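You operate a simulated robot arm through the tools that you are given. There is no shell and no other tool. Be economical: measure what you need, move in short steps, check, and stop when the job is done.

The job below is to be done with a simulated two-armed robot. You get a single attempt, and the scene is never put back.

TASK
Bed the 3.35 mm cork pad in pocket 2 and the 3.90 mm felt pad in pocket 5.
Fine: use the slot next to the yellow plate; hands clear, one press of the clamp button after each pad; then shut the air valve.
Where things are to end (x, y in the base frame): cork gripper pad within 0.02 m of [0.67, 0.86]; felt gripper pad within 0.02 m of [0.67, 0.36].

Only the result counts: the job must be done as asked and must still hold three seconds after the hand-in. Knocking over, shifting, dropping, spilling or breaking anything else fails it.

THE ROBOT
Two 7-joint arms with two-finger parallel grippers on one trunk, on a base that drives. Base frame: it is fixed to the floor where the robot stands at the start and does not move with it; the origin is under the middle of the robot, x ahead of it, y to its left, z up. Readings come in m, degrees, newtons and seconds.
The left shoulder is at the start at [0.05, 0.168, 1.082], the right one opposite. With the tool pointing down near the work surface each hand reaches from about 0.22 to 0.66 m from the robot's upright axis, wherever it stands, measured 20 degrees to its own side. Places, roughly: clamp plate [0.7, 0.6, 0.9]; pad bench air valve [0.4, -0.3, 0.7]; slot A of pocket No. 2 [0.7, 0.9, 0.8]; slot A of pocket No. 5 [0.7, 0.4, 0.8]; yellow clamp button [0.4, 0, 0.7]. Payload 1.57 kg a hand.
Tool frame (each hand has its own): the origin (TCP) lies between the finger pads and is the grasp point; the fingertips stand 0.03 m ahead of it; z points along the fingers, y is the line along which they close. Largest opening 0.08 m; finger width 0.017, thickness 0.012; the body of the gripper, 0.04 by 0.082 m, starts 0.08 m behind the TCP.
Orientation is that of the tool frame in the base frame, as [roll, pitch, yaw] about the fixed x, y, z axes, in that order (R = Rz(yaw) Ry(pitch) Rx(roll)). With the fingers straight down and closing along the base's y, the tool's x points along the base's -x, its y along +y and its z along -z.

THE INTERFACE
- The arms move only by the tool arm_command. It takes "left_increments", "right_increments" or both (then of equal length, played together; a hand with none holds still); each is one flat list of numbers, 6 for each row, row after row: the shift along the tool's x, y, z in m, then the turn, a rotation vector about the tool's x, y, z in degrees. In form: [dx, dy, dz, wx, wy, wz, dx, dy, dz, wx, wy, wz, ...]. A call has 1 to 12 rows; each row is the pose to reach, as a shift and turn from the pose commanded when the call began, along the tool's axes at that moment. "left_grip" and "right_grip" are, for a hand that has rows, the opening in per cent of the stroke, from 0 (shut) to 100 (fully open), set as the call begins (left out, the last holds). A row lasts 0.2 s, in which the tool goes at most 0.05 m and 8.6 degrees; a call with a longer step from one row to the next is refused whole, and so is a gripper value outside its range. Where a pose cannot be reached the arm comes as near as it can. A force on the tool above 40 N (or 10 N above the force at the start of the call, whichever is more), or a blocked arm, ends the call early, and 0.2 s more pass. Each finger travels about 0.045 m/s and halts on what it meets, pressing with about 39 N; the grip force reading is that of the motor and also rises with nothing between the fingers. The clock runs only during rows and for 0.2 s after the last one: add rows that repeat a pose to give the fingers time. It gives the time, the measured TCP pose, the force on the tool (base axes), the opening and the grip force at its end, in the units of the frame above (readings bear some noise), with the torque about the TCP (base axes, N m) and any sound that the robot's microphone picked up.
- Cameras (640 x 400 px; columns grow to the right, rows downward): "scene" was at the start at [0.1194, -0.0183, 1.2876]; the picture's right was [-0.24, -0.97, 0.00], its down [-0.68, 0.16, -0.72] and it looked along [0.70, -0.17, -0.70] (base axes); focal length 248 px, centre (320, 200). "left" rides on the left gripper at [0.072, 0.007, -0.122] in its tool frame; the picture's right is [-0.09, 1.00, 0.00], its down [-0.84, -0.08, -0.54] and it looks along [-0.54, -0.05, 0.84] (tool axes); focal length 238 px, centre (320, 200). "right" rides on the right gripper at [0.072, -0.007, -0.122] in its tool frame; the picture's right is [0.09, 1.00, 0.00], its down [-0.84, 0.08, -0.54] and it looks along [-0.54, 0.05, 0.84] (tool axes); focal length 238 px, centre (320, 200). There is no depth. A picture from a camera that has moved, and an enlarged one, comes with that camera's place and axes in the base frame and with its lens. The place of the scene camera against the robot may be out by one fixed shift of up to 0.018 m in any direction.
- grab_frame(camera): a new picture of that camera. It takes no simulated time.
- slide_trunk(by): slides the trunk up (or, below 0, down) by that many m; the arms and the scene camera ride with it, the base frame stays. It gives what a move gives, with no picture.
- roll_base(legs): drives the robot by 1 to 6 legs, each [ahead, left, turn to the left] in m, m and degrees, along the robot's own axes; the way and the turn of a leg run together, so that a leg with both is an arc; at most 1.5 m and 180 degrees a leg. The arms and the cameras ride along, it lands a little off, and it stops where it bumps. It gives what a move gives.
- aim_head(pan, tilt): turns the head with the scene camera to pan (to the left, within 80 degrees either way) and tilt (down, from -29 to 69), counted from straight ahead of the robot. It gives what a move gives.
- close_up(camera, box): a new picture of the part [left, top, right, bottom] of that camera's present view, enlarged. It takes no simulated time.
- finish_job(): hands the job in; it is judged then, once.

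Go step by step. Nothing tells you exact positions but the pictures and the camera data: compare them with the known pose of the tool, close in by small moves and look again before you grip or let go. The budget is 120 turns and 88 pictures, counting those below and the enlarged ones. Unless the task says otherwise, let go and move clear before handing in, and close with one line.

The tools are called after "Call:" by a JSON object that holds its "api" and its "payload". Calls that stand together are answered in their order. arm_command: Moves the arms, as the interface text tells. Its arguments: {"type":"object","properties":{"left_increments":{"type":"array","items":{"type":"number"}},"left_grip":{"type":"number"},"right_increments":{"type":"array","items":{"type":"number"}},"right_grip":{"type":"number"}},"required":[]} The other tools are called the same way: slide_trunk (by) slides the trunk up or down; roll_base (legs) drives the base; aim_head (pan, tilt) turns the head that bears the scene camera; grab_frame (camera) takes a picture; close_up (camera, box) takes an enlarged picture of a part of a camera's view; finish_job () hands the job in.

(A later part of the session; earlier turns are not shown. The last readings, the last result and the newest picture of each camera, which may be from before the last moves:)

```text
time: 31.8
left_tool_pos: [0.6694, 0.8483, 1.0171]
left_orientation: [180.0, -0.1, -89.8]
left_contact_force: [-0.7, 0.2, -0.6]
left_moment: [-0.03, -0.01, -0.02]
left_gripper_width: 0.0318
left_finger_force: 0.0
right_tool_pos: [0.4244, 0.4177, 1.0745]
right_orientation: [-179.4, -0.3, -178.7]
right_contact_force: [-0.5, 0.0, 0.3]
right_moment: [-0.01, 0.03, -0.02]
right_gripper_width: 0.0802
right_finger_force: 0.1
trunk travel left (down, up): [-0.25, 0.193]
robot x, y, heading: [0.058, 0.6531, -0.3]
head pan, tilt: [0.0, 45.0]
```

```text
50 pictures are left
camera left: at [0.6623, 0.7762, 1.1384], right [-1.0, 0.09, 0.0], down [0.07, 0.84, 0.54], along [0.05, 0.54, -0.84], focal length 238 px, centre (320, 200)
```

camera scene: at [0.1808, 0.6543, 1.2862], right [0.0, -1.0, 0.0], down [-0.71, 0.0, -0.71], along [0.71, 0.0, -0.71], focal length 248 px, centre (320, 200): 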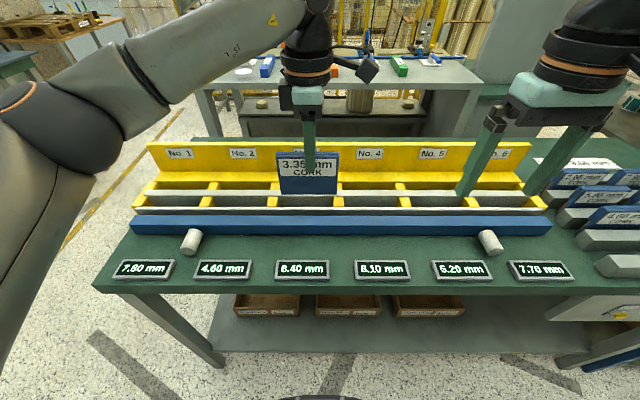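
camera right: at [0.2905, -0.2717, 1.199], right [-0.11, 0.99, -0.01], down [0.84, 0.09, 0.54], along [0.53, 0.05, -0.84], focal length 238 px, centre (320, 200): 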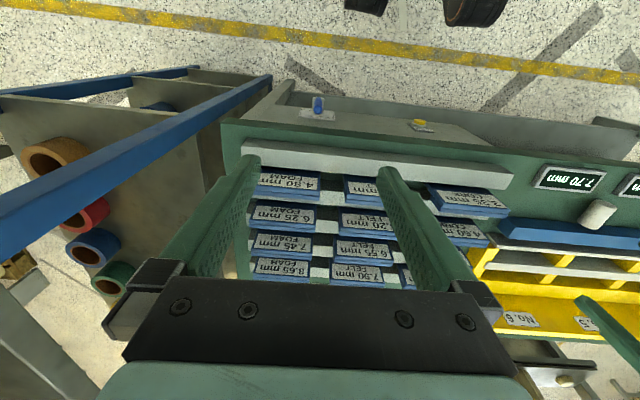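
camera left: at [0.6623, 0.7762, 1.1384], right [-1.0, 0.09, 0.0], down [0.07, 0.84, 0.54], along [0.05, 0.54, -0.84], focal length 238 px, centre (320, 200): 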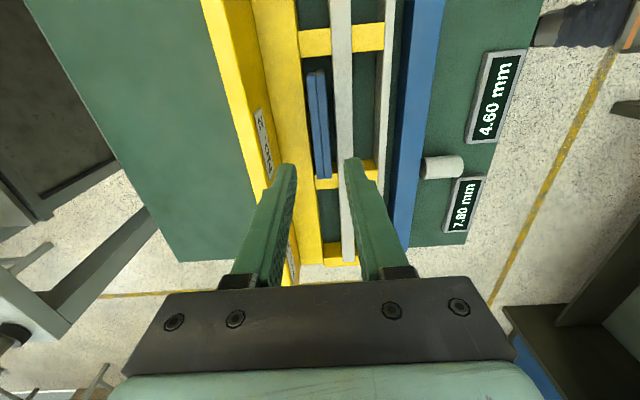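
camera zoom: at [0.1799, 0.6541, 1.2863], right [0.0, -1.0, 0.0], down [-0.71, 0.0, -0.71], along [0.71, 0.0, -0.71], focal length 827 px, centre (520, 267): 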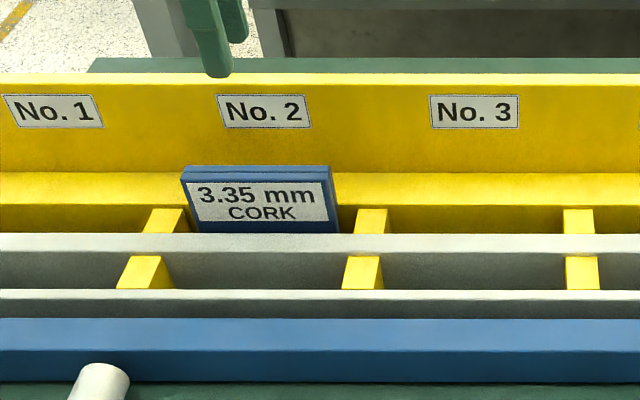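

The cork pad stands upright in slot A of pocket 2. I pull the left hand back clear, then back off and drive toward the clamp button.

Call:
{"api": "arm_command", "payload": {"left_increments": [0, 0.04, -0.02, 0, 0, 0, 0, 0.08, -0.03, 0, 0, 0, 0, 0.12, -0.03, 0, 0, 0, 0.04, 0.15, -0.03, 0, 0, 0, 0.08, 0.17, -0.03, 0, 0, 0, 0.12, 0.17, -0.03, 0, 0, 0]}}

Call:
{"api": "roll_base", "payload": {"legs": [[-0.3, 0, 0], [0, -0.55, 0]]}}

Call:
{"api": "aim_head", "payload": {"pan": -10, "tilt": 40}}

Call:
{"api": "grab_frame", "payload": {"camera": "scene"}}

```text
time: 33.2
left_tool_pos: [0.4988, 0.7244, 1.0455]
left_orientation: [-180.0, -0.1, -89.7]
left_contact_force: [0.5, 0.4, -0.1]
left_moment: [-0.01, 0.02, 0.01]
left_gripper_width: 0.0322
left_finger_force: 0.1
right_tool_pos: [0.4249, 0.4174, 1.0748]
right_orientation: [-179.5, -0.3, -178.7]
right_contact_force: [0.2, 0.2, -0.5]
right_moment: [0.04, -0.02, 0.02]
right_gripper_width: 0.0799
right_finger_force: 0.2
trunk travel left (down, up): [-0.25, 0.193]
robot x, y, heading: [0.0588, 0.653, 0.6]
head pan, tilt: [0.0, 45.0]
```

```text
time: 38.0
left_tool_pos: [0.2005, 0.1762, 1.0449]
left_orientation: [179.9, 0.0, -89.7]
left_contact_force: [-0.4, -0.7, 0.5]
left_moment: [0.0, -0.03, 0.0]
left_gripper_width: 0.0318
left_finger_force: 0.1
right_tool_pos: [0.1253, -0.132, 1.0756]
right_orientation: [-179.6, -0.3, -178.7]
right_contact_force: [-0.4, -0.5, -0.1]
right_moment: [0.03, 0.0, 0.01]
right_gripper_width: 0.0802
right_finger_force: 0.1
trunk travel left (down, up): [-0.25, 0.193]
robot x, y, heading: [-0.2403, 0.1069, 0.3]
head pan, tilt: [0.0, 45.0]
```

```text
time: 38.7
left_tool_pos: [0.1999, 0.1762, 1.0438]
left_orientation: [180.0, -0.1, -89.6]
left_contact_force: [0.4, -0.4, 0.4]
left_moment: [0.01, -0.01, 0.01]
left_gripper_width: 0.0318
left_finger_force: 0.0
right_tool_pos: [0.127, -0.1323, 1.0756]
right_orientation: [-179.6, -0.2, -178.8]
right_contact_force: [0.1, -0.1, -0.2]
right_moment: [0.01, 0.02, -0.03]
right_gripper_width: 0.0799
right_finger_force: 0.1
trunk travel left (down, up): [-0.25, 0.193]
robot x, y, heading: [-0.2387, 0.1023, 0.4]
head pan, tilt: [-10.0, 40.0]
```

```text
49 pictures are left
camera scene: at [-0.116, 0.0897, 1.2936], right [-0.17, -0.99, 0.0], down [-0.63, 0.11, -0.77], along [0.75, -0.13, -0.64], focal length 248 px, centre (320, 200)
```

scene: 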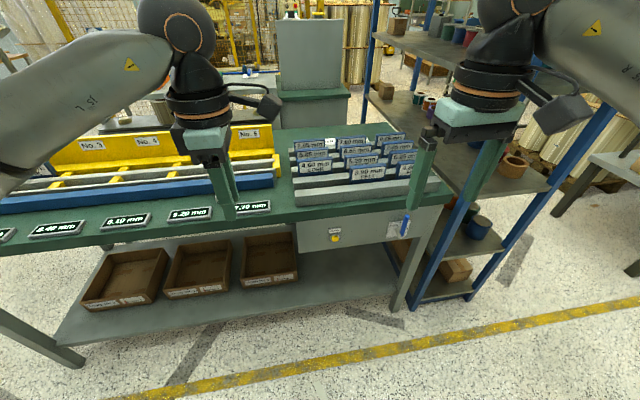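

The button is on the bench's front panel, near (0.40, −0.05, 0.69), with the valve at its right. I enlarge both.

Call:
{"api": "close_up", "payload": {"camera": "scene", "box": [290, 190, 440, 280]}}

Call:
{"api": "arm_command", "payload": {"right_increments": [0, 0, 0.03, 0, -8, 0, 0, 0, 0.06, 0, -16, 0, 0, 0, 0.09, 0, -24, 0, 0, 0, 0.12, 0, -32, 0, 0, 0, 0.15, 0, -40, 0, 0, 0, 0.18, 0, -48, 0, 0, 0, 0.21, 0, -56, 0, 0, 0, 0.24, 0, -64, 0, 0, 0, 0.26, 0, -72, 0, 0, 0, 0.28, 0, -80, 0, 0, 0, 0.28, 0, -80, 0], "right_grip": 0}}

Call:
{"api": "grab_frame", "payload": {"camera": "scene"}}

Call:
{"api": "grab_frame", "payload": {"camera": "right"}}

```text
4.27 times, centred on (365, 235) of scene
camera zoom: at [-0.116, 0.0897, 1.2936], right [-0.17, -0.99, 0.0], down [-0.63, 0.11, -0.77], along [0.75, -0.13, -0.64], focal length 1059 px, centre (128, 51)
```

zoom: 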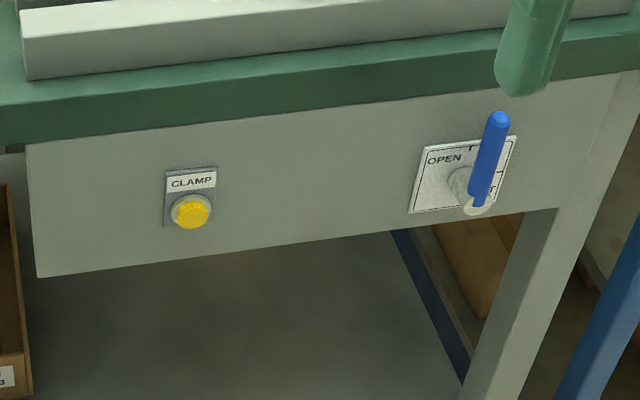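

```text
time: 41.1
left_tool_pos: [0.2005, 0.1767, 1.0464]
left_orientation: [180.0, 0.0, -89.7]
left_contact_force: [0.3, -0.1, 0.3]
left_moment: [0.0, 0.01, 0.0]
left_gripper_width: 0.0321
left_finger_force: 0.2
right_tool_pos: [0.1773, -0.1391, 0.8668]
right_orientation: [-179.2, 50.8, -178.1]
right_contact_force: [0.2, 0.2, 0.6]
right_moment: [-0.03, 0.0, 0.01]
right_gripper_width: 0.0001
right_finger_force: 21.8
right hand out of reach, approached as far as the arm can: row 4, 5, 6, 7, 8, 9, 10, 11
trunk travel left (down, up): [-0.25, 0.193]
robot x, y, heading: [-0.2379, 0.1021, 0.4]
head pan, tilt: [-10.0, 40.0]
```

```text
47 pictures are left
camera scene: at [-0.116, 0.0896, 1.2936], right [-0.17, -0.99, 0.0], down [-0.63, 0.11, -0.77], along [0.75, -0.13, -0.64], focal length 248 px, centre (320, 200)
```

scene: 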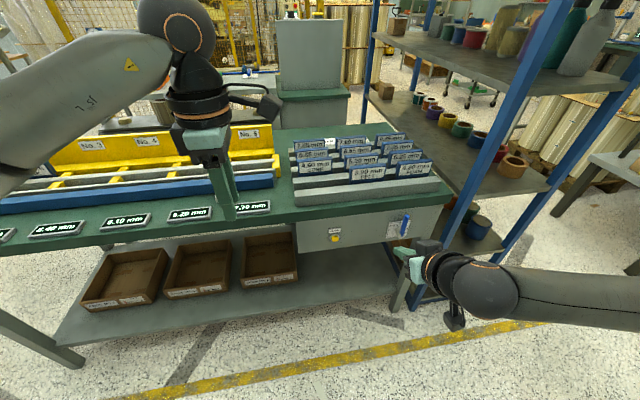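

```text
46 pictures are left
camera right: at [0.0353, -0.1483, 0.8896], right [-0.08, 0.99, -0.08], down [0.11, 0.09, 0.99], along [0.99, 0.07, -0.11], focal length 238 px, centre (320, 200)
```

right: 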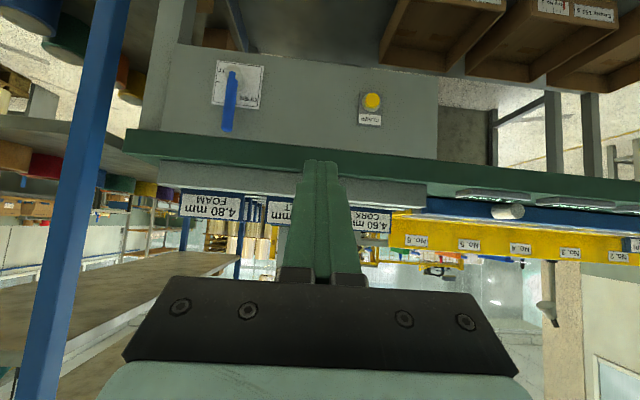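

The right hand now points forward-down at 51° and its camera sees the button at about (0.39, −0.052, 0.682). I move the closed fingertips to just in front of it.

Call:
{"api": "arm_command", "payload": {"right_increments": [0.008, 0.0147, 0.034, 0, 0, 0, 0.0155, 0.0293, 0.0686, 0, 0, 0, 0.023, 0.044, 0.103, 0, 0, 0, 0.031, 0.0587, 0.137, 0, 0, 0, 0.039, 0.0733, 0.17, 0, 0, 0, 0.0465, 0.088, 0.2, 0, 0, 0, 0.0465, 0.088, 0.2, 0, 0, 0]}}

Call:
{"api": "grab_frame", "payload": {"camera": "right"}}

Call:
{"api": "close_up", "payload": {"camera": "scene", "box": [250, 190, 430, 300]}}

```text
time: 42.7
left_tool_pos: [0.2007, 0.1774, 1.0444]
left_orientation: [179.9, 0.1, -89.8]
left_contact_force: [0.1, 0.7, -0.2]
left_moment: [-0.02, 0.02, 0.01]
left_gripper_width: 0.0318
left_finger_force: 0.0
right_tool_pos: [0.2768, -0.0536, 0.7507]
right_orientation: [-179.4, 49.6, -178.6]
right_contact_force: [0.1, 0.2, -0.1]
right_moment: [0.0, -0.01, -0.02]
right_gripper_width: 0.0
right_finger_force: 21.5
right hand out of reach, approached as far as the arm can: row 1, 2, 3, 4, 5, 6, 7
trunk travel left (down, up): [-0.25, 0.193]
robot x, y, heading: [-0.2386, 0.1027, 0.4]
head pan, tilt: [-10.0, 40.0]
```

```text
45 pictures are left
camera right: at [0.1367, -0.0621, 0.7762], right [-0.08, 0.99, -0.08], down [0.13, 0.09, 0.99], along [0.99, 0.07, -0.13], focal length 238 px, centre (320, 200)
```

right: 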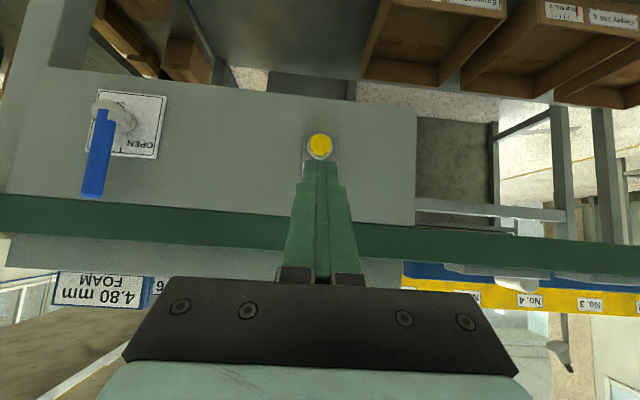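

```text
3.56 times, centred on (340, 245) of scene
camera zoom: at [-0.116, 0.0899, 1.2936], right [-0.17, -0.99, 0.0], down [-0.63, 0.11, -0.77], along [0.75, -0.13, -0.64], focal length 882 px, centre (249, 40)
```

zoom: 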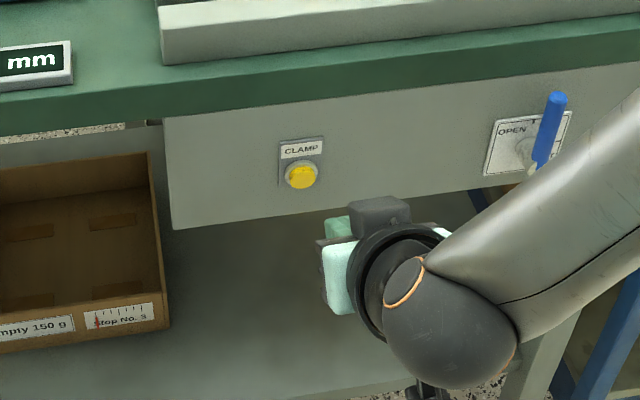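

The button measures (0.39, −0.049, 0.683), and the fingertips are about 5 cm too high with the arm near its limit. I lower the trunk to fix the height.

Call:
{"api": "slide_trunk", "payload": {"by": -0.05}}

Call:
{"api": "arm_command", "payload": {"right_increments": [0, 0.003, 0.005, 0, 0, 0, 0, 0.003, 0.005, 0, 0, 0]}}

Call:
{"api": "grab_frame", "payload": {"camera": "right"}}

```text
time: 43.6
left_tool_pos: [0.2007, 0.1769, 0.9937]
left_orientation: [180.0, 0.0, -89.7]
left_contact_force: [-0.5, 0.2, 0.1]
left_moment: [0.01, 0.01, 0.0]
left_gripper_width: 0.0318
left_finger_force: 0.1
right_tool_pos: [0.276, -0.054, 0.7006]
right_orientation: [-179.3, 49.6, -178.6]
right_contact_force: [-0.6, 1.0, -0.1]
right_moment: [0.0, 0.02, 0.01]
right_gripper_width: 0.0001
right_finger_force: 21.8
trunk travel left (down, up): [-0.2, 0.243]
robot x, y, heading: [-0.241, 0.1011, 0.4]
head pan, tilt: [-10.0, 40.0]
```

```text
time: 44.2
left_tool_pos: [0.2015, 0.1759, 0.9954]
left_orientation: [-180.0, 0.0, -89.6]
left_contact_force: [0.4, 0.7, 0.6]
left_moment: [0.03, 0.0, 0.03]
left_gripper_width: 0.0319
left_finger_force: 0.0
right_tool_pos: [0.2798, -0.0508, 0.6974]
right_orientation: [-179.4, 49.6, -178.6]
right_contact_force: [0.2, -0.4, 0.5]
right_moment: [0.03, 0.0, -0.04]
right_gripper_width: 0.0
right_finger_force: 21.6
trunk travel left (down, up): [-0.2, 0.243]
robot x, y, heading: [-0.2395, 0.1021, 0.2]
head pan, tilt: [-10.0, 40.0]
```

```text
43 pictures are left
camera right: at [0.1399, -0.0591, 0.7231], right [-0.08, 0.99, -0.08], down [0.13, 0.09, 0.99], along [0.99, 0.07, -0.13], focal length 238 px, centre (320, 200)
```

right: 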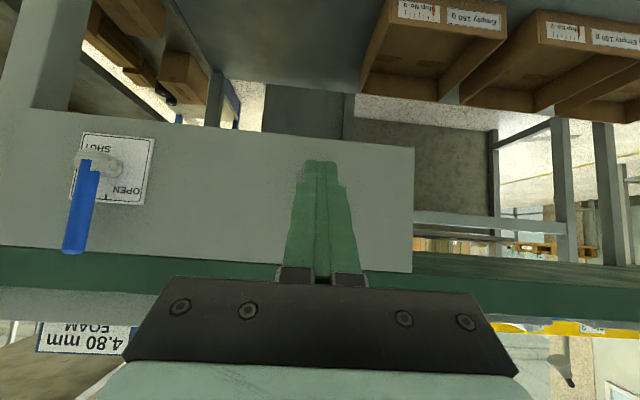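

Commands track well again. I advance the tip straight toward the button, stopping just short.

Call:
{"api": "arm_command", "payload": {"right_increments": [-0.0192, 0.001, 0.0164, 0, 0, 0, -0.0354, 0.002, 0.0355, 0, 0, 0, -0.0485, 0.002, 0.0507, 0, 0, 0, -0.0485, 0.002, 0.0507, 0, 0, 0]}}

Call:
{"api": "close_up", "payload": {"camera": "scene", "box": [290, 190, 440, 280]}}

Call:
{"api": "close_up", "payload": {"camera": "right", "box": [200, 80, 440, 240]}}

```text
time: 45.2
left_tool_pos: [0.201, 0.1763, 0.9959]
left_orientation: [180.0, -0.1, -89.7]
left_contact_force: [0.1, -0.5, -0.2]
left_moment: [-0.04, -0.01, 0.02]
left_gripper_width: 0.0321
left_finger_force: 0.1
right_tool_pos: [0.3518, -0.0463, 0.7003]
right_orientation: [-179.4, 49.6, -178.6]
right_contact_force: [-0.3, -0.2, 0.1]
right_moment: [0.0, 0.01, -0.01]
right_gripper_width: 0.0002
right_finger_force: 21.1
trunk travel left (down, up): [-0.2, 0.243]
robot x, y, heading: [-0.2414, 0.1033, 0.0]
head pan, tilt: [-10.0, 40.0]
```

```text
4.27 times, centred on (365, 235) of scene
camera zoom: at [-0.116, 0.0896, 1.2436], right [-0.17, -0.99, 0.0], down [-0.63, 0.11, -0.77], along [0.75, -0.13, -0.64], focal length 1059 px, centre (128, 51)
```

zoom: 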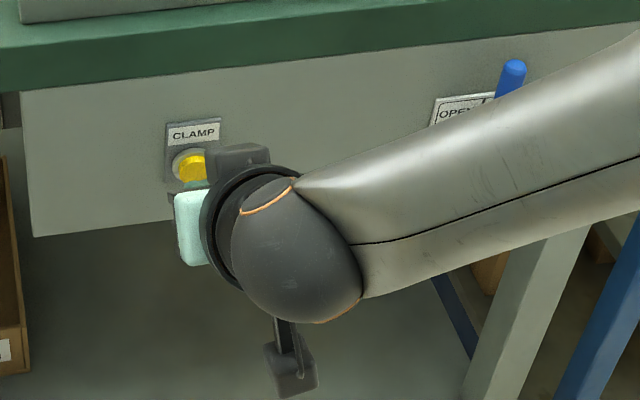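

```text
2.50 times, centred on (320, 160) of right
camera zoom: at [0.2112, -0.0554, 0.7269], right [-0.08, 0.99, -0.08], down [0.13, 0.09, 0.99], along [0.99, 0.07, -0.13], focal length 596 px, centre (320, 300)
```

zoom: 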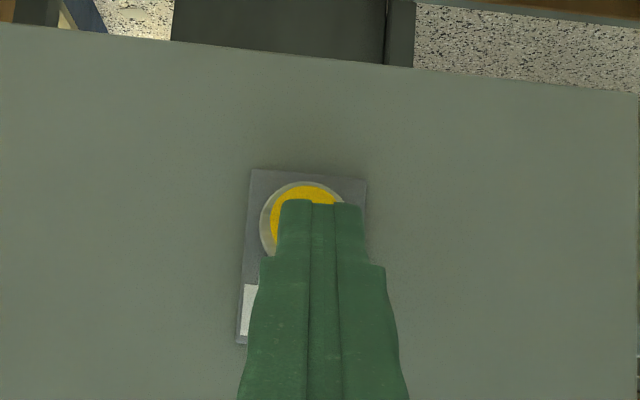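

The fingertips are in front of the button, 5 mm too far left of it. I correct and push ahead gently, then withdraw after the press.

Call:
{"api": "arm_command", "payload": {"right_increments": [0, -0.005, 0, 0, 0, 0, -0.0052, -0.005, 0.0061, 0, 0, 0, -0.0078, -0.005, 0.0091, 0, 0, 0, -0.0104, -0.005, 0.0122, 0, 0, 0]}}

Call:
{"api": "close_up", "payload": {"camera": "right", "box": [200, 80, 440, 240]}}

```text
time: 46.2
left_tool_pos: [0.2007, 0.1764, 0.9947]
left_orientation: [-180.0, 0.1, -89.7]
left_contact_force: [-1.1, 0.5, 0.1]
left_moment: [0.01, 0.03, 0.0]
left_gripper_width: 0.032
left_finger_force: 0.1
right_tool_pos: [0.3668, -0.0518, 0.7001]
right_orientation: [-179.4, 49.7, -178.6]
right_contact_force: [0.0, 0.0, -0.2]
right_moment: [-0.02, 0.05, -0.02]
right_gripper_width: 0.0
right_finger_force: 21.3
trunk travel left (down, up): [-0.2, 0.243]
robot x, y, heading: [-0.2416, 0.1047, 0.3]
head pan, tilt: [-10.0, 40.0]
```

```text
2.50 times, centred on (320, 160) of right
camera zoom: at [0.2266, -0.0607, 0.727], right [-0.08, 0.99, -0.08], down [0.13, 0.09, 0.99], along [0.99, 0.07, -0.13], focal length 596 px, centre (320, 300)
```

zoom: 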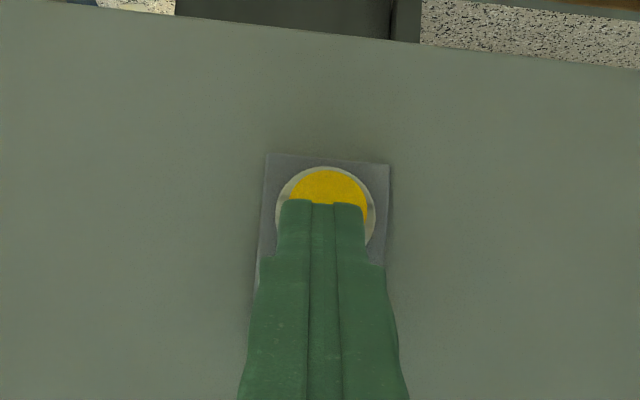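

No contact yet and the alignment is good. I push on in small steps.

Call:
{"api": "arm_command", "payload": {"right_increments": [-0.0026, 0, 0.003, 0, 0, 0, -0.0052, 0, 0.0061, 0, 0, 0, -0.0078, 0, 0.0091, 0, 0, 0, -0.0104, 0, 0.0122, 0, 0, 0]}}

Call:
{"api": "close_up", "payload": {"camera": "right", "box": [200, 80, 440, 240]}}

```text
time: 47.2
left_tool_pos: [0.1979, 0.176, 0.997]
left_orientation: [-179.7, 0.0, -89.8]
left_contact_force: [0.2, 0.2, 0.2]
left_moment: [-0.03, 0.01, -0.01]
left_gripper_width: 0.0319
left_finger_force: 0.1
right_tool_pos: [0.3794, -0.0512, 0.7007]
right_orientation: [-179.6, 49.4, -178.6]
right_contact_force: [-32.9, -4.5, 11.0]
right_moment: [-0.08, 0.19, -0.02]
right_gripper_width: 0.0
right_finger_force: 21.8
trunk travel left (down, up): [-0.2, 0.243]
robot x, y, heading: [-0.2439, 0.1019, 0.0]
head pan, tilt: [-10.0, 40.0]
heard: click
```

```text
2.50 times, centred on (320, 160) of right
camera zoom: at [0.2388, -0.0603, 0.7275], right [-0.08, 0.99, -0.08], down [0.13, 0.09, 0.99], along [0.99, 0.07, -0.14], focal length 596 px, centre (320, 300)
```

zoom: 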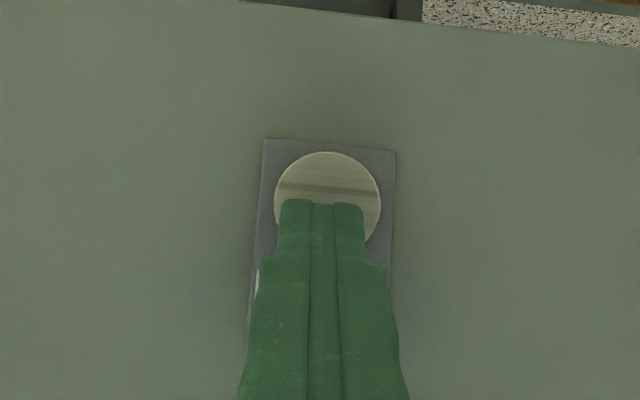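

A click: the clamp was pressed once. I withdraw straight back and look at the pocket.

Call:
{"api": "arm_command", "payload": {"right_increments": [0.0162, 0, -0.019, 0, 0, 0, 0.039, 0, -0.0457, 0, 0, 0, 0.065, 0, -0.0761, 0, 0, 0, 0.065, 0, -0.0761, 0, 0, 0]}}

Call:
{"api": "aim_head", "payload": {"pan": 40, "tilt": 30}}

Call:
{"api": "grab_frame", "payload": {"camera": "scene"}}

```text
time: 48.2
left_tool_pos: [0.2009, 0.1765, 0.9961]
left_orientation: [-179.9, -0.1, -89.7]
left_contact_force: [0.1, 0.6, 0.4]
left_moment: [0.0, 0.01, 0.02]
left_gripper_width: 0.032
left_finger_force: 0.0
right_tool_pos: [0.2819, -0.053, 0.7014]
right_orientation: [-179.4, 49.6, -178.7]
right_contact_force: [-1.2, 1.6, 0.0]
right_moment: [0.0, -0.04, -0.01]
right_gripper_width: 0.0001
right_finger_force: 21.2
trunk travel left (down, up): [-0.2, 0.243]
robot x, y, heading: [-0.2419, 0.1045, 0.2]
head pan, tilt: [-10.0, 40.0]
```

```text
time: 49.4
left_tool_pos: [0.2001, 0.1753, 0.9953]
left_orientation: [180.0, 0.1, -89.7]
left_contact_force: [0.2, -0.1, 0.5]
left_moment: [-0.04, 0.05, 0.0]
left_gripper_width: 0.0322
left_finger_force: 0.0
right_tool_pos: [0.2827, -0.0512, 0.7011]
right_orientation: [-179.4, 49.7, -178.6]
right_contact_force: [-0.6, -0.1, 0.5]
right_moment: [0.0, 0.0, 0.0]
right_gripper_width: 0.0
right_finger_force: 21.0
trunk travel left (down, up): [-0.2, 0.243]
robot x, y, heading: [-0.2377, 0.0987, 0.2]
head pan, tilt: [40.0, 30.0]
```

```text
38 pictures are left
camera scene: at [-0.1307, 0.1624, 1.259], right [0.65, -0.76, 0.0], down [-0.38, -0.32, -0.87], along [0.66, 0.56, -0.5], focal length 248 px, centre (320, 200)
```

scene: 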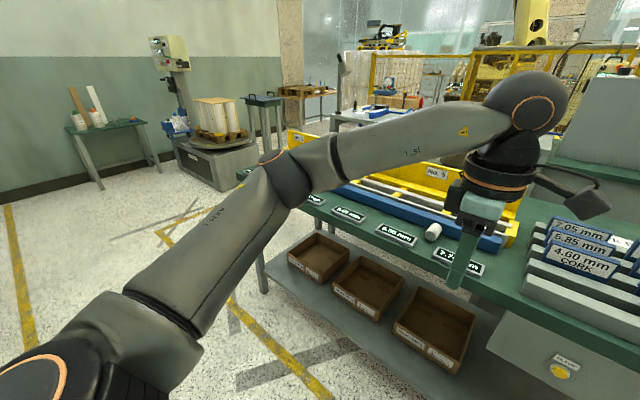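

The pocket is hidden by the arm from here. I restore the right hand to its raised pose, raise the trunk, and go to the felt pad.

Call:
{"api": "arm_command", "payload": {"right_increments": [-0.0147, -0.008, -0.0329, 0, 5, 0, -0.0294, -0.016, -0.0657, 0, 10, 0, -0.0441, -0.024, -0.0986, 0, 15, 0, -0.0588, -0.032, -0.1314, 0, 20, 0, -0.0735, -0.04, -0.1643, 0, 25, 0, -0.0882, -0.048, -0.1972, 0, 30, 0, -0.1029, -0.056, -0.23, 0, 35, 0, -0.1176, -0.064, -0.2629, 0, 40, 0, -0.1323, -0.072, -0.2957, 0, 45, 0, -0.147, -0.08, -0.3286, 0, 49.6, 0, -0.147, -0.08, -0.3286, 0, 49.6, 0]}}

Call:
{"api": "slide_trunk", "payload": {"by": 0.05}}

Call:
{"api": "aim_head", "payload": {"pan": 0, "tilt": 45}}

```text
time: 51.8
left_tool_pos: [0.2013, 0.1762, 0.9943]
left_orientation: [-180.0, 0.0, -89.7]
left_contact_force: [0.4, -0.8, -0.3]
left_moment: [-0.03, 0.02, 0.01]
left_gripper_width: 0.032
left_finger_force: 0.0
right_tool_pos: [0.1301, -0.135, 1.0299]
right_orientation: [-179.6, -0.1, -179.0]
right_contact_force: [-1.2, 0.2, -0.2]
right_moment: [0.02, 0.0, -0.01]
right_gripper_width: 0.0
right_finger_force: 21.5
trunk travel left (down, up): [-0.2, 0.243]
robot x, y, heading: [-0.2389, 0.0987, 0.3]
head pan, tilt: [40.0, 30.0]
```

```text
time: 52.7
left_tool_pos: [0.2018, 0.1765, 1.0448]
left_orientation: [-180.0, -0.1, -89.7]
left_contact_force: [-0.6, -0.3, 0.3]
left_moment: [0.0, -0.04, 0.02]
left_gripper_width: 0.0319
left_finger_force: 0.1
right_tool_pos: [0.1311, -0.1343, 1.078]
right_orientation: [-179.6, -0.1, -179.1]
right_contact_force: [-0.5, 0.0, -0.8]
right_moment: [0.01, 0.03, 0.03]
right_gripper_width: 0.0001
right_finger_force: 21.2
trunk travel left (down, up): [-0.25, 0.193]
robot x, y, heading: [-0.2366, 0.1074, -0.1]
head pan, tilt: [40.0, 30.0]
```

```text
time: 53.8
left_tool_pos: [0.2007, 0.1771, 1.0445]
left_orientation: [180.0, 0.0, -89.7]
left_contact_force: [0.0, 0.4, 0.0]
left_moment: [-0.01, -0.01, -0.03]
left_gripper_width: 0.0318
left_finger_force: 0.1
right_tool_pos: [0.1292, -0.1341, 1.0778]
right_orientation: [-179.5, 0.0, -179.0]
right_contact_force: [0.9, -0.8, -0.5]
right_moment: [0.02, 0.01, 0.02]
right_gripper_width: 0.0003
right_finger_force: 21.2
trunk travel left (down, up): [-0.25, 0.193]
robot x, y, heading: [-0.2401, 0.1051, 0.1]
head pan, tilt: [0.0, 45.0]
```

I drive to the rack.

Call:
{"api": "roll_base", "payload": {"legs": [[0, -0.19, 0], [0.235, 0, 0]]}}

Call:
{"api": "arm_command", "payload": {"left_increments": [0.035, -0.01, 0, 0, 0, 0, 0.07, -0.02, 0.02, 0, 0, 0, 0.105, -0.03, 0.04, 0, 0, 0, 0.14, -0.04, 0.06, 0, 0, 0, 0.14, -0.04, 0.07, 0, 0, 0], "left_grip": 50}}

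Call:
{"api": "grab_frame", "payload": {"camera": "left"}}

Call:
{"api": "grab_frame", "payload": {"camera": "scene"}}

```text
time: 56.7
left_tool_pos: [0.4395, -0.0153, 1.0438]
left_orientation: [-179.9, 0.0, -89.9]
left_contact_force: [0.1, -0.3, -0.2]
left_moment: [-0.02, 0.01, 0.02]
left_gripper_width: 0.0318
left_finger_force: 0.0
right_tool_pos: [0.3676, -0.3239, 1.0787]
right_orientation: [-179.6, 0.0, -179.2]
right_contact_force: [0.3, 0.0, -0.5]
right_moment: [0.0, 0.0, 0.03]
right_gripper_width: 0.0
right_finger_force: 21.5
trunk travel left (down, up): [-0.25, 0.193]
robot x, y, heading: [-0.0028, -0.0875, -0.1]
head pan, tilt: [0.0, 45.0]
```

```text
time: 57.9
left_tool_pos: [0.4818, -0.1537, 0.9777]
left_orientation: [-180.0, 0.0, -89.9]
left_contact_force: [0.0, -0.1, -0.1]
left_moment: [-0.03, 0.0, -0.01]
left_gripper_width: 0.0401
left_finger_force: 0.1
right_tool_pos: [0.3678, -0.3231, 1.078]
right_orientation: [-179.6, 0.0, -179.2]
right_contact_force: [0.3, 0.0, 0.3]
right_moment: [-0.03, -0.02, -0.01]
right_gripper_width: 0.0
right_finger_force: 21.0
trunk travel left (down, up): [-0.25, 0.193]
robot x, y, heading: [-0.002, -0.0873, 0.0]
head pan, tilt: [0.0, 45.0]
```

```text
37 pictures are left
camera left: at [0.4744, -0.2252, 1.0989], right [-1.0, 0.09, 0.0], down [0.08, 0.84, 0.54], along [0.05, 0.54, -0.84], focal length 238 px, centre (320, 200)
```

left: 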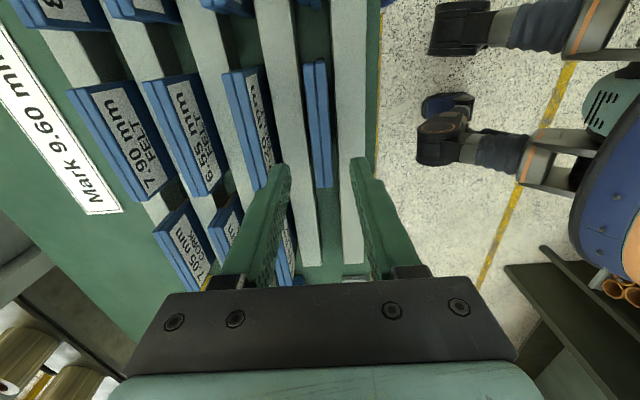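

```text
36 pictures are left
camera scene: at [0.12, -0.0848, 1.2864], right [0.0, -1.0, 0.0], down [-0.71, 0.0, -0.71], along [0.71, 0.0, -0.71], focal length 248 px, centre (320, 200)
```

scene: 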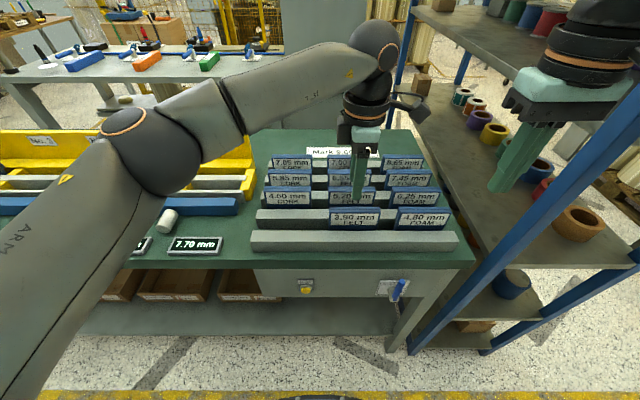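

The felt pad is at about (0.481, −0.161), and the hand is nearly centred. I shift 7 mm and descend to the same grip height.

Call:
{"api": "arm_command", "payload": {"left_increments": [0.007, 0.001, 0, 0, 0, 0, 0.007, 0.001, 0.025, 0, 0, 0, 0.007, 0.001, 0.05, 0, 0, 0, 0.007, 0.001, 0.07, 0, 0, 0, 0.007, 0.001, 0.082, 0, 0, 0, 0.007, 0.001, 0.082, 0, 0, 0]}}

Call:
{"api": "grab_frame", "payload": {"camera": "left"}}

Call:
{"api": "close_up", "payload": {"camera": "scene", "box": [290, 160, 410, 250]}}

```text
time: 59.3
left_tool_pos: [0.4774, -0.1616, 0.8954]
left_orientation: [179.9, -0.1, -89.9]
left_contact_force: [-0.7, 0.3, 0.2]
left_moment: [-0.03, -0.01, 0.02]
left_gripper_width: 0.0398
left_finger_force: 0.1
right_tool_pos: [0.3677, -0.3242, 1.079]
right_orientation: [-179.7, 0.0, -179.2]
right_contact_force: [-0.1, -0.4, 0.8]
right_moment: [0.0, 0.03, 0.03]
right_gripper_width: 0.0
right_finger_force: 21.2
trunk travel left (down, up): [-0.25, 0.193]
robot x, y, heading: [-0.0017, -0.0896, 0.1]
head pan, tilt: [0.0, 45.0]
```

```text
35 pictures are left
camera left: at [0.4719, -0.2331, 1.0162], right [-1.0, 0.09, 0.0], down [0.08, 0.84, 0.54], along [0.05, 0.54, -0.84], focal length 238 px, centre (320, 200)
```

left: 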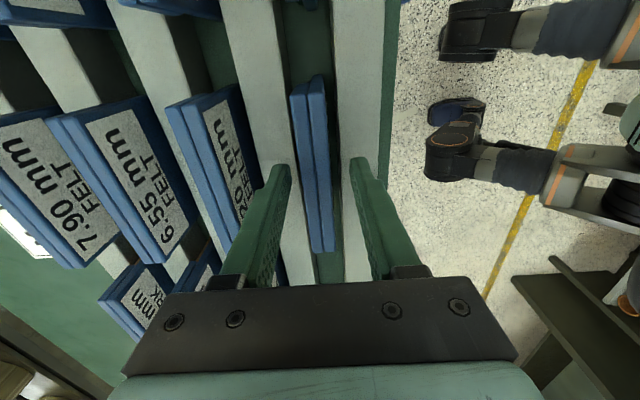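

```text
4.44 times, centred on (350, 205) of scene
camera zoom: at [0.12, -0.0849, 1.2864], right [0.0, -1.0, 0.0], down [-0.71, 0.0, -0.71], along [0.71, 0.0, -0.71], focal length 1103 px, centre (187, 178)
```

zoom: 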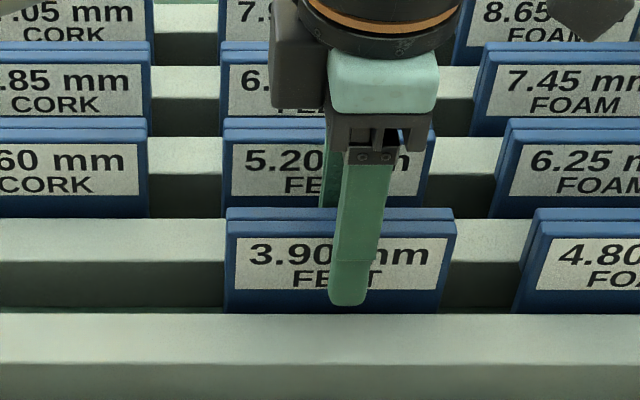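

The pad is between the fingers the same way as before. I close and lift.

Call:
{"api": "arm_command", "payload": {"left_increments": [0, 0, 0, 0, 0, 0, 0, 0, 0, 0, 0, 0, 0, 0, 0, 0, 0, 0, 0, 0, 0, 0, 0, 0], "left_grip": 0}}

Call:
{"api": "arm_command", "payload": {"left_increments": [0, 0, -0.01, 0, 0, 0, 0, 0, -0.03, 0, 0, 0, 0, 0, -0.06, 0, 0, 0, 0, 0, -0.1, 0, 0, 0, 0, 0, -0.14, 0, 0, 0, 0, 0, -0.14, 0, 0, 0]}}

Call:
{"api": "roll_base", "payload": {"legs": [[0.0, 0.24, 0], [0.06, 0, 0]]}}

Call:
{"api": "grab_frame", "payload": {"camera": "scene"}}

```text
time: 60.3
left_tool_pos: [0.4782, -0.1609, 0.8939]
left_orientation: [-179.9, 0.1, -89.9]
left_contact_force: [0.8, -0.9, -0.8]
left_moment: [-0.01, -0.01, -0.01]
left_gripper_width: 0.0173
left_finger_force: 32.5
right_tool_pos: [0.3671, -0.3255, 1.0784]
right_orientation: [-179.6, 0.0, -179.2]
right_contact_force: [0.9, 0.5, -0.3]
right_moment: [0.0, 0.01, -0.02]
right_gripper_width: 0.0
right_finger_force: 20.7
trunk travel left (down, up): [-0.25, 0.193]
robot x, y, heading: [0.0043, -0.087, -0.1]
head pan, tilt: [0.0, 45.0]
```

```text
time: 61.7
left_tool_pos: [0.4782, -0.1638, 1.0364]
left_orientation: [-180.0, 0.0, -89.9]
left_contact_force: [0.1, 0.3, -0.6]
left_moment: [-0.01, -0.02, 0.02]
left_gripper_width: 0.0174
left_finger_force: 31.5
right_tool_pos: [0.3688, -0.3243, 1.0786]
right_orientation: [-179.6, 0.0, -179.2]
right_contact_force: [-0.7, 0.0, 0.1]
right_moment: [-0.01, 0.04, 0.0]
right_gripper_width: 0.0
right_finger_force: 20.8
trunk travel left (down, up): [-0.25, 0.193]
robot x, y, heading: [0.0036, -0.0895, 0.0]
head pan, tilt: [0.0, 45.0]
```

```text
time: 64.0
left_tool_pos: [0.5385, 0.0746, 1.0341]
left_orientation: [180.0, -0.1, -90.0]
left_contact_force: [-0.1, -0.2, -0.8]
left_moment: [0.0, 0.0, -0.02]
left_gripper_width: 0.0171
left_finger_force: 32.5
right_tool_pos: [0.4286, -0.0864, 1.078]
right_orientation: [-179.6, 0.0, -179.2]
right_contact_force: [0.3, 0.4, -0.4]
right_moment: [0.01, 0.02, -0.03]
right_gripper_width: 0.0
right_finger_force: 20.8
trunk travel left (down, up): [-0.25, 0.193]
robot x, y, heading: [0.0574, 0.1509, 0.0]
head pan, tilt: [0.0, 45.0]
```

```text
33 pictures are left
camera scene: at [0.1809, 0.1522, 1.2862], right [0.0, -1.0, 0.0], down [-0.71, 0.0, -0.71], along [0.71, 0.0, -0.71], focal length 248 px, centre (320, 200)
```

scene: 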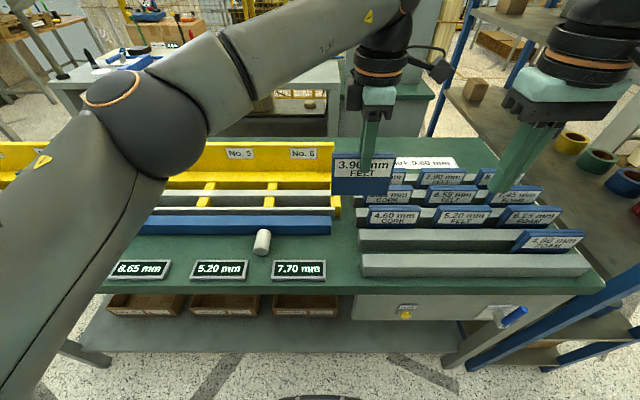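

The felt pad is held and the base is in front of pocket 5. I bring the pad over to pocket 5, short of the slot, and look.

Call:
{"api": "arm_command", "payload": {"left_increments": [-0.04, -0.01, 0, 0, 0, 0, -0.08, -0.02, 0, 0, 0, 0, -0.12, -0.03, 0, 0, 0, 0, -0.16, -0.04, 0, 0, 0, 0, -0.2, -0.05, 0, 0, 0, 0, -0.24, -0.06, 0, 0, 0, 0, -0.273, -0.07, 0, 0, 0, 0, -0.273, -0.07, 0, 0, 0, 0]}}

Call:
{"api": "grab_frame", "payload": {"camera": "scene"}}

Call:
{"api": "grab_frame", "payload": {"camera": "left"}}

```text
time: 65.8
left_tool_pos: [0.6072, 0.3489, 1.0368]
left_orientation: [180.0, 0.0, -89.8]
left_contact_force: [-0.5, -0.5, -0.6]
left_moment: [-0.01, -0.02, 0.01]
left_gripper_width: 0.0167
left_finger_force: 32.1
right_tool_pos: [0.4274, -0.0871, 1.0784]
right_orientation: [-179.6, 0.0, -179.2]
right_contact_force: [-0.5, -0.1, 0.1]
right_moment: [-0.02, -0.01, -0.02]
right_gripper_width: 0.0
right_finger_force: 21.4
trunk travel left (down, up): [-0.25, 0.193]
robot x, y, heading: [0.0573, 0.1537, 0.1]
head pan, tilt: [0.0, 45.0]
```

```text
32 pictures are left
camera scene: at [0.1802, 0.1523, 1.2863], right [0.0, -1.0, 0.0], down [-0.71, 0.0, -0.71], along [0.71, 0.0, -0.71], focal length 248 px, centre (320, 200)
```

scene: 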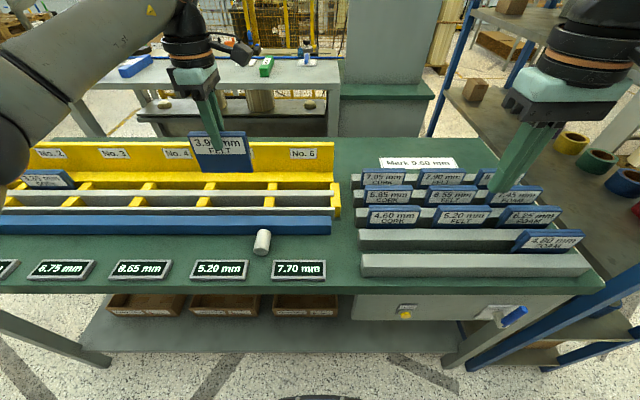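

```text
31 pictures are left
camera left: at [0.6012, 0.2769, 1.1573], right [-1.0, 0.09, 0.0], down [0.08, 0.84, 0.54], along [0.05, 0.54, -0.84], focal length 238 px, centre (320, 200)
```

left: 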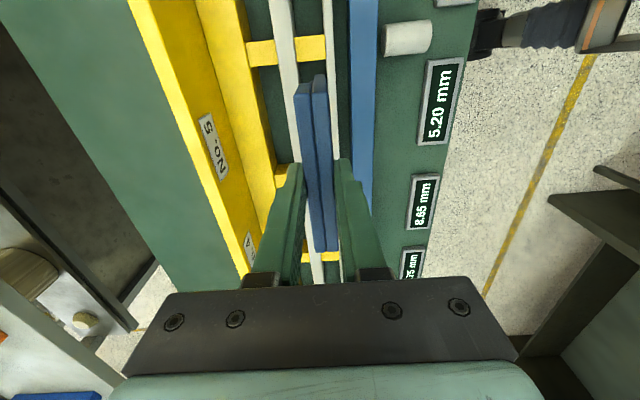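

Some displays changed after the clamp press. I check the cork pad and the displays closely.

Call:
{"api": "close_up", "payload": {"camera": "scene", "box": [0, 130, 180, 290]}}

Call:
{"api": "close_up", "payload": {"camera": "scene", "box": [150, 120, 300, 220]}}

```text
2.50 times, centred on (90, 210) of scene
camera zoom: at [0.1802, 0.1523, 1.2863], right [0.0, -1.0, 0.0], down [-0.71, 0.0, -0.71], along [0.71, 0.0, -0.71], focal length 620 px, centre (895, 175)
```

zoom: 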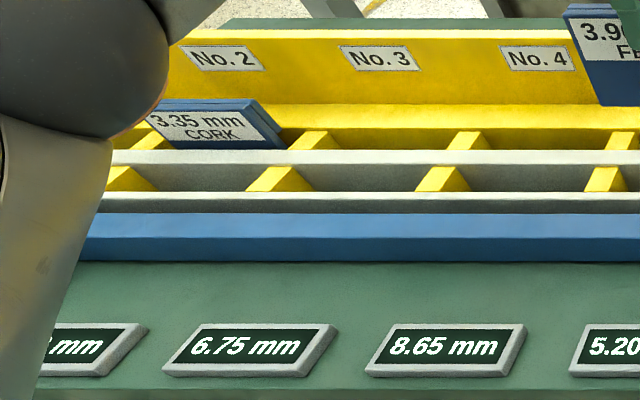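

```text
4.00 times, centred on (225, 170) of scene
camera zoom: at [0.1802, 0.1523, 1.2863], right [0.0, -1.0, 0.0], down [-0.71, 0.0, -0.71], along [0.71, 0.0, -0.71], focal length 992 px, centre (700, 320)
```

zoom: 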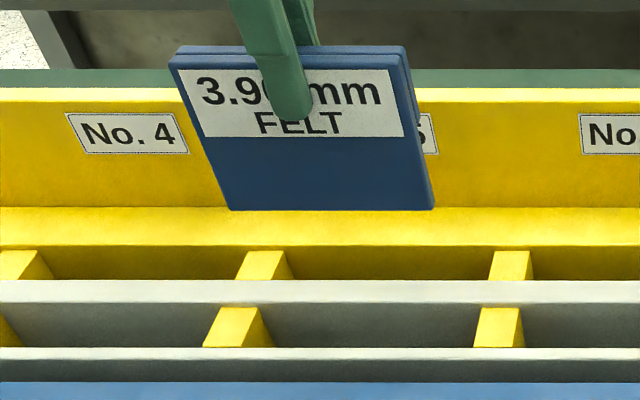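

Cork pad stands in place, and the explicit instructions stand regardless of the displays. I move over the slot at x 0.668 and lower the felt pad to just above the bed.

Call:
{"api": "arm_command", "payload": {"left_increments": [0.001, -0.03, 0, 0, 0, 0, 0.001, -0.06, 0, 0, 0, 0, 0.001, -0.061, 0.03, 0, 0, 0, 0.001, -0.061, 0.055, 0, 0, 0, 0.001, -0.061, 0.055, 0, 0, 0]}}

Call:
{"api": "grab_frame", "payload": {"camera": "left"}}

Call:
{"api": "close_up", "payload": {"camera": "scene", "box": [160, 130, 280, 220]}}

```text
time: 67.0
left_tool_pos: [0.6662, 0.3468, 0.9806]
left_orientation: [-180.0, 0.1, -89.9]
left_contact_force: [0.3, -0.2, -1.1]
left_moment: [-0.05, -0.02, 0.04]
left_gripper_width: 0.017
left_finger_force: 31.5
left hand out of reach, approached as far as the arm can: row 2
right_tool_pos: [0.4288, -0.0875, 1.0793]
right_orientation: [-179.4, 0.0, -179.2]
right_contact_force: [0.8, -0.5, -0.4]
right_moment: [-0.03, -0.01, 0.01]
right_gripper_width: 0.0002
right_finger_force: 21.2
trunk travel left (down, up): [-0.25, 0.193]
robot x, y, heading: [0.059, 0.1524, 0.1]
head pan, tilt: [0.0, 45.0]
```

```text
28 pictures are left
camera left: at [0.6603, 0.2749, 1.1022], right [-1.0, 0.09, 0.0], down [0.08, 0.84, 0.54], along [0.05, 0.54, -0.84], focal length 238 px, centre (320, 200)
```

left: 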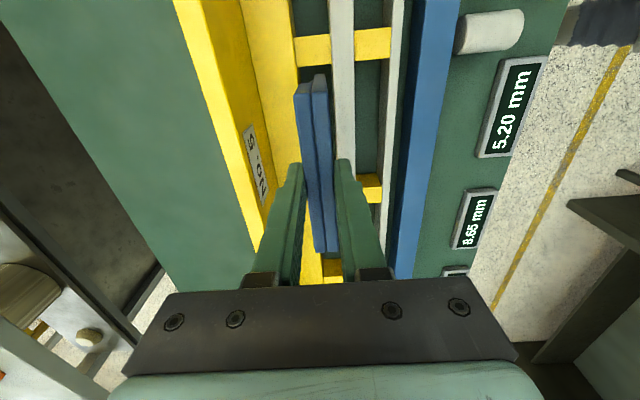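

```text
4.44 times, centred on (220, 175) of scene
camera zoom: at [0.1802, 0.1523, 1.2864], right [0.0, -1.0, 0.0], down [-0.71, 0.0, -0.71], along [0.71, 0.0, -0.71], focal length 1103 px, centre (764, 311)
```

zoom: 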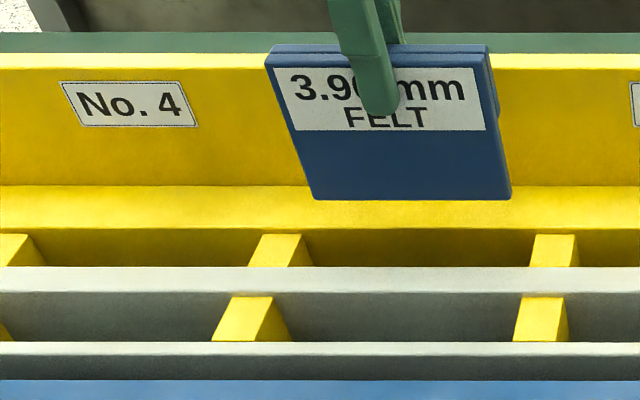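

Compared with the dividers, the pad should go about 5 mm left. I correct and lower.

Call:
{"api": "arm_command", "payload": {"left_increments": [-0.0055, -0.001, 0, 0, 0, 0, -0.0055, -0.001, 0.02, 0, 0, 0, -0.0055, -0.001, 0.04, 0, 0, 0, -0.0055, -0.001, 0.06, 0, 0, 0, -0.0055, -0.001, 0.072, 0, 0, 0, -0.0055, -0.001, 0.08, 0, 0, 0, -0.0055, -0.001, 0.08, 0, 0, 0]}}

Call:
{"api": "close_up", "payload": {"camera": "scene", "box": [160, 140, 280, 220]}}

```text
time: 68.6
left_tool_pos: [0.6678, 0.3519, 0.8984]
left_orientation: [179.9, 0.0, -90.0]
left_contact_force: [0.4, 0.2, -2.1]
left_moment: [0.01, -0.01, 0.0]
left_gripper_width: 0.0169
left_finger_force: 32.1
right_tool_pos: [0.4278, -0.0871, 1.0781]
right_orientation: [-179.6, 0.0, -179.3]
right_contact_force: [0.2, 0.1, 0.1]
right_moment: [0.02, -0.02, 0.03]
right_gripper_width: 0.0
right_finger_force: 21.6
trunk travel left (down, up): [-0.25, 0.193]
robot x, y, heading: [0.0589, 0.1507, 0.1]
head pan, tilt: [0.0, 45.0]
```

```text
5.00 times, centred on (220, 180) of scene
camera zoom: at [0.1802, 0.1523, 1.2863], right [0.0, -1.0, 0.0], down [-0.71, 0.0, -0.71], along [0.71, 0.0, -0.71], focal length 1241 px, centre (820, 300)
```

zoom: 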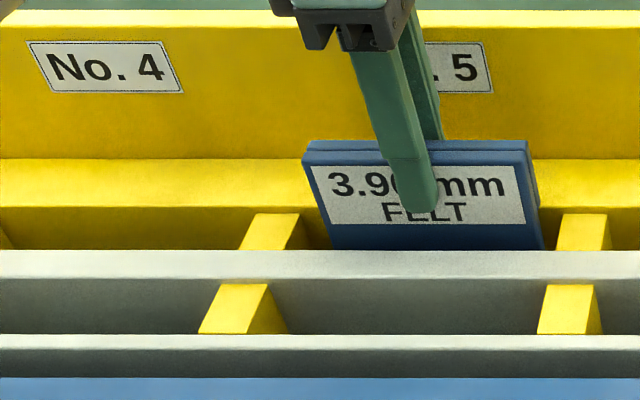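

The pad is in pocket 5 with margins each side. I shift 2.5 mm left, seat it, and open.

Call:
{"api": "arm_command", "payload": {"left_increments": [-0.0025, 0, 0, 0, 0, 0, -0.0025, 0, 0.002, 0, 0, 0, -0.0025, 0, 0.0035, 0, 0, 0, -0.0025, 0, 0.0035, 0, 0, 0]}}

Call:
{"api": "arm_command", "payload": {"left_increments": [0, 0, 0, 0, 0, 0, 0, 0, 0, 0, 0, 0, 0, 0, 0, 0, 0, 0], "left_grip": 40}}

Call:
{"api": "arm_command", "payload": {"left_increments": [0, 0, -0.01, 0, 0, 0, 0, 0, -0.03, 0, 0, 0, 0, 0, -0.06, 0, 0, 0, 0, 0, -0.1, 0, 0, 0, 0, 0.03, -0.13, 0, 0, 0, 0, 0.08, -0.15, 0, 0, 0, 0.02, 0.12, -0.15, 0, 0, 0, 0.06, 0.14, -0.15, 0, 0, 0, 0.1, 0.16, -0.15, 0, 0, 0, 0.13, 0.17, -0.15, 0, 0, 0]}}

Call:
{"api": "close_up", "payload": {"camera": "scene", "box": [130, 130, 310, 250]}}

```text
time: 69.6
left_tool_pos: [0.6689, 0.3555, 0.8967]
left_orientation: [180.0, 0.0, -89.9]
left_contact_force: [-1.0, 0.5, -0.1]
left_moment: [-0.05, 0.01, 0.02]
left_gripper_width: 0.0171
left_finger_force: 31.7
right_tool_pos: [0.4274, -0.0879, 1.0773]
right_orientation: [-179.6, 0.1, -179.1]
right_contact_force: [-0.6, 0.7, 0.0]
right_moment: [-0.01, -0.03, 0.03]
right_gripper_width: 0.0
right_finger_force: 20.8
trunk travel left (down, up): [-0.25, 0.193]
robot x, y, heading: [0.0622, 0.1525, -0.3]
head pan, tilt: [0.0, 45.0]
```

```text
time: 70.4
left_tool_pos: [0.6692, 0.3538, 0.897]
left_orientation: [-179.9, 0.0, -89.9]
left_contact_force: [0.7, 0.2, -0.3]
left_moment: [0.01, 0.0, 0.01]
left_gripper_width: 0.0322
left_finger_force: 0.0
right_tool_pos: [0.4272, -0.0876, 1.0789]
right_orientation: [-179.6, 0.0, -179.2]
right_contact_force: [-0.4, -0.8, 0.3]
right_moment: [-0.02, 0.02, 0.0]
right_gripper_width: 0.0
right_finger_force: 21.8
trunk travel left (down, up): [-0.25, 0.193]
robot x, y, heading: [0.0577, 0.1492, 0.2]
head pan, tilt: [0.0, 45.0]
```

```text
refused: row 6 steps farther than a row can; nothing moved
```

```text
3.33 times, centred on (220, 190) of scene
camera zoom: at [0.1801, 0.1523, 1.2864], right [0.0, -1.0, 0.0], down [-0.71, 0.0, -0.71], along [0.71, 0.0, -0.71], focal length 827 px, centre (653, 233)
```

zoom: 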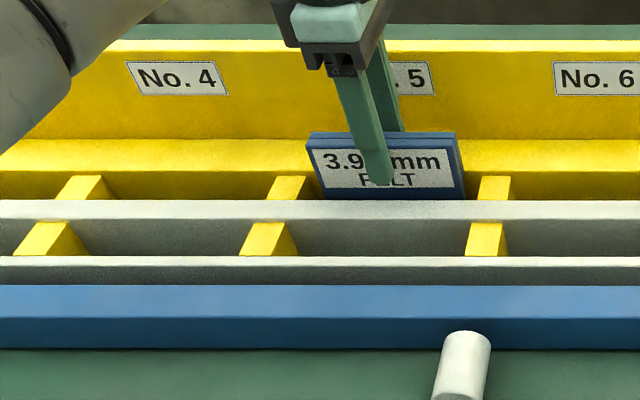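

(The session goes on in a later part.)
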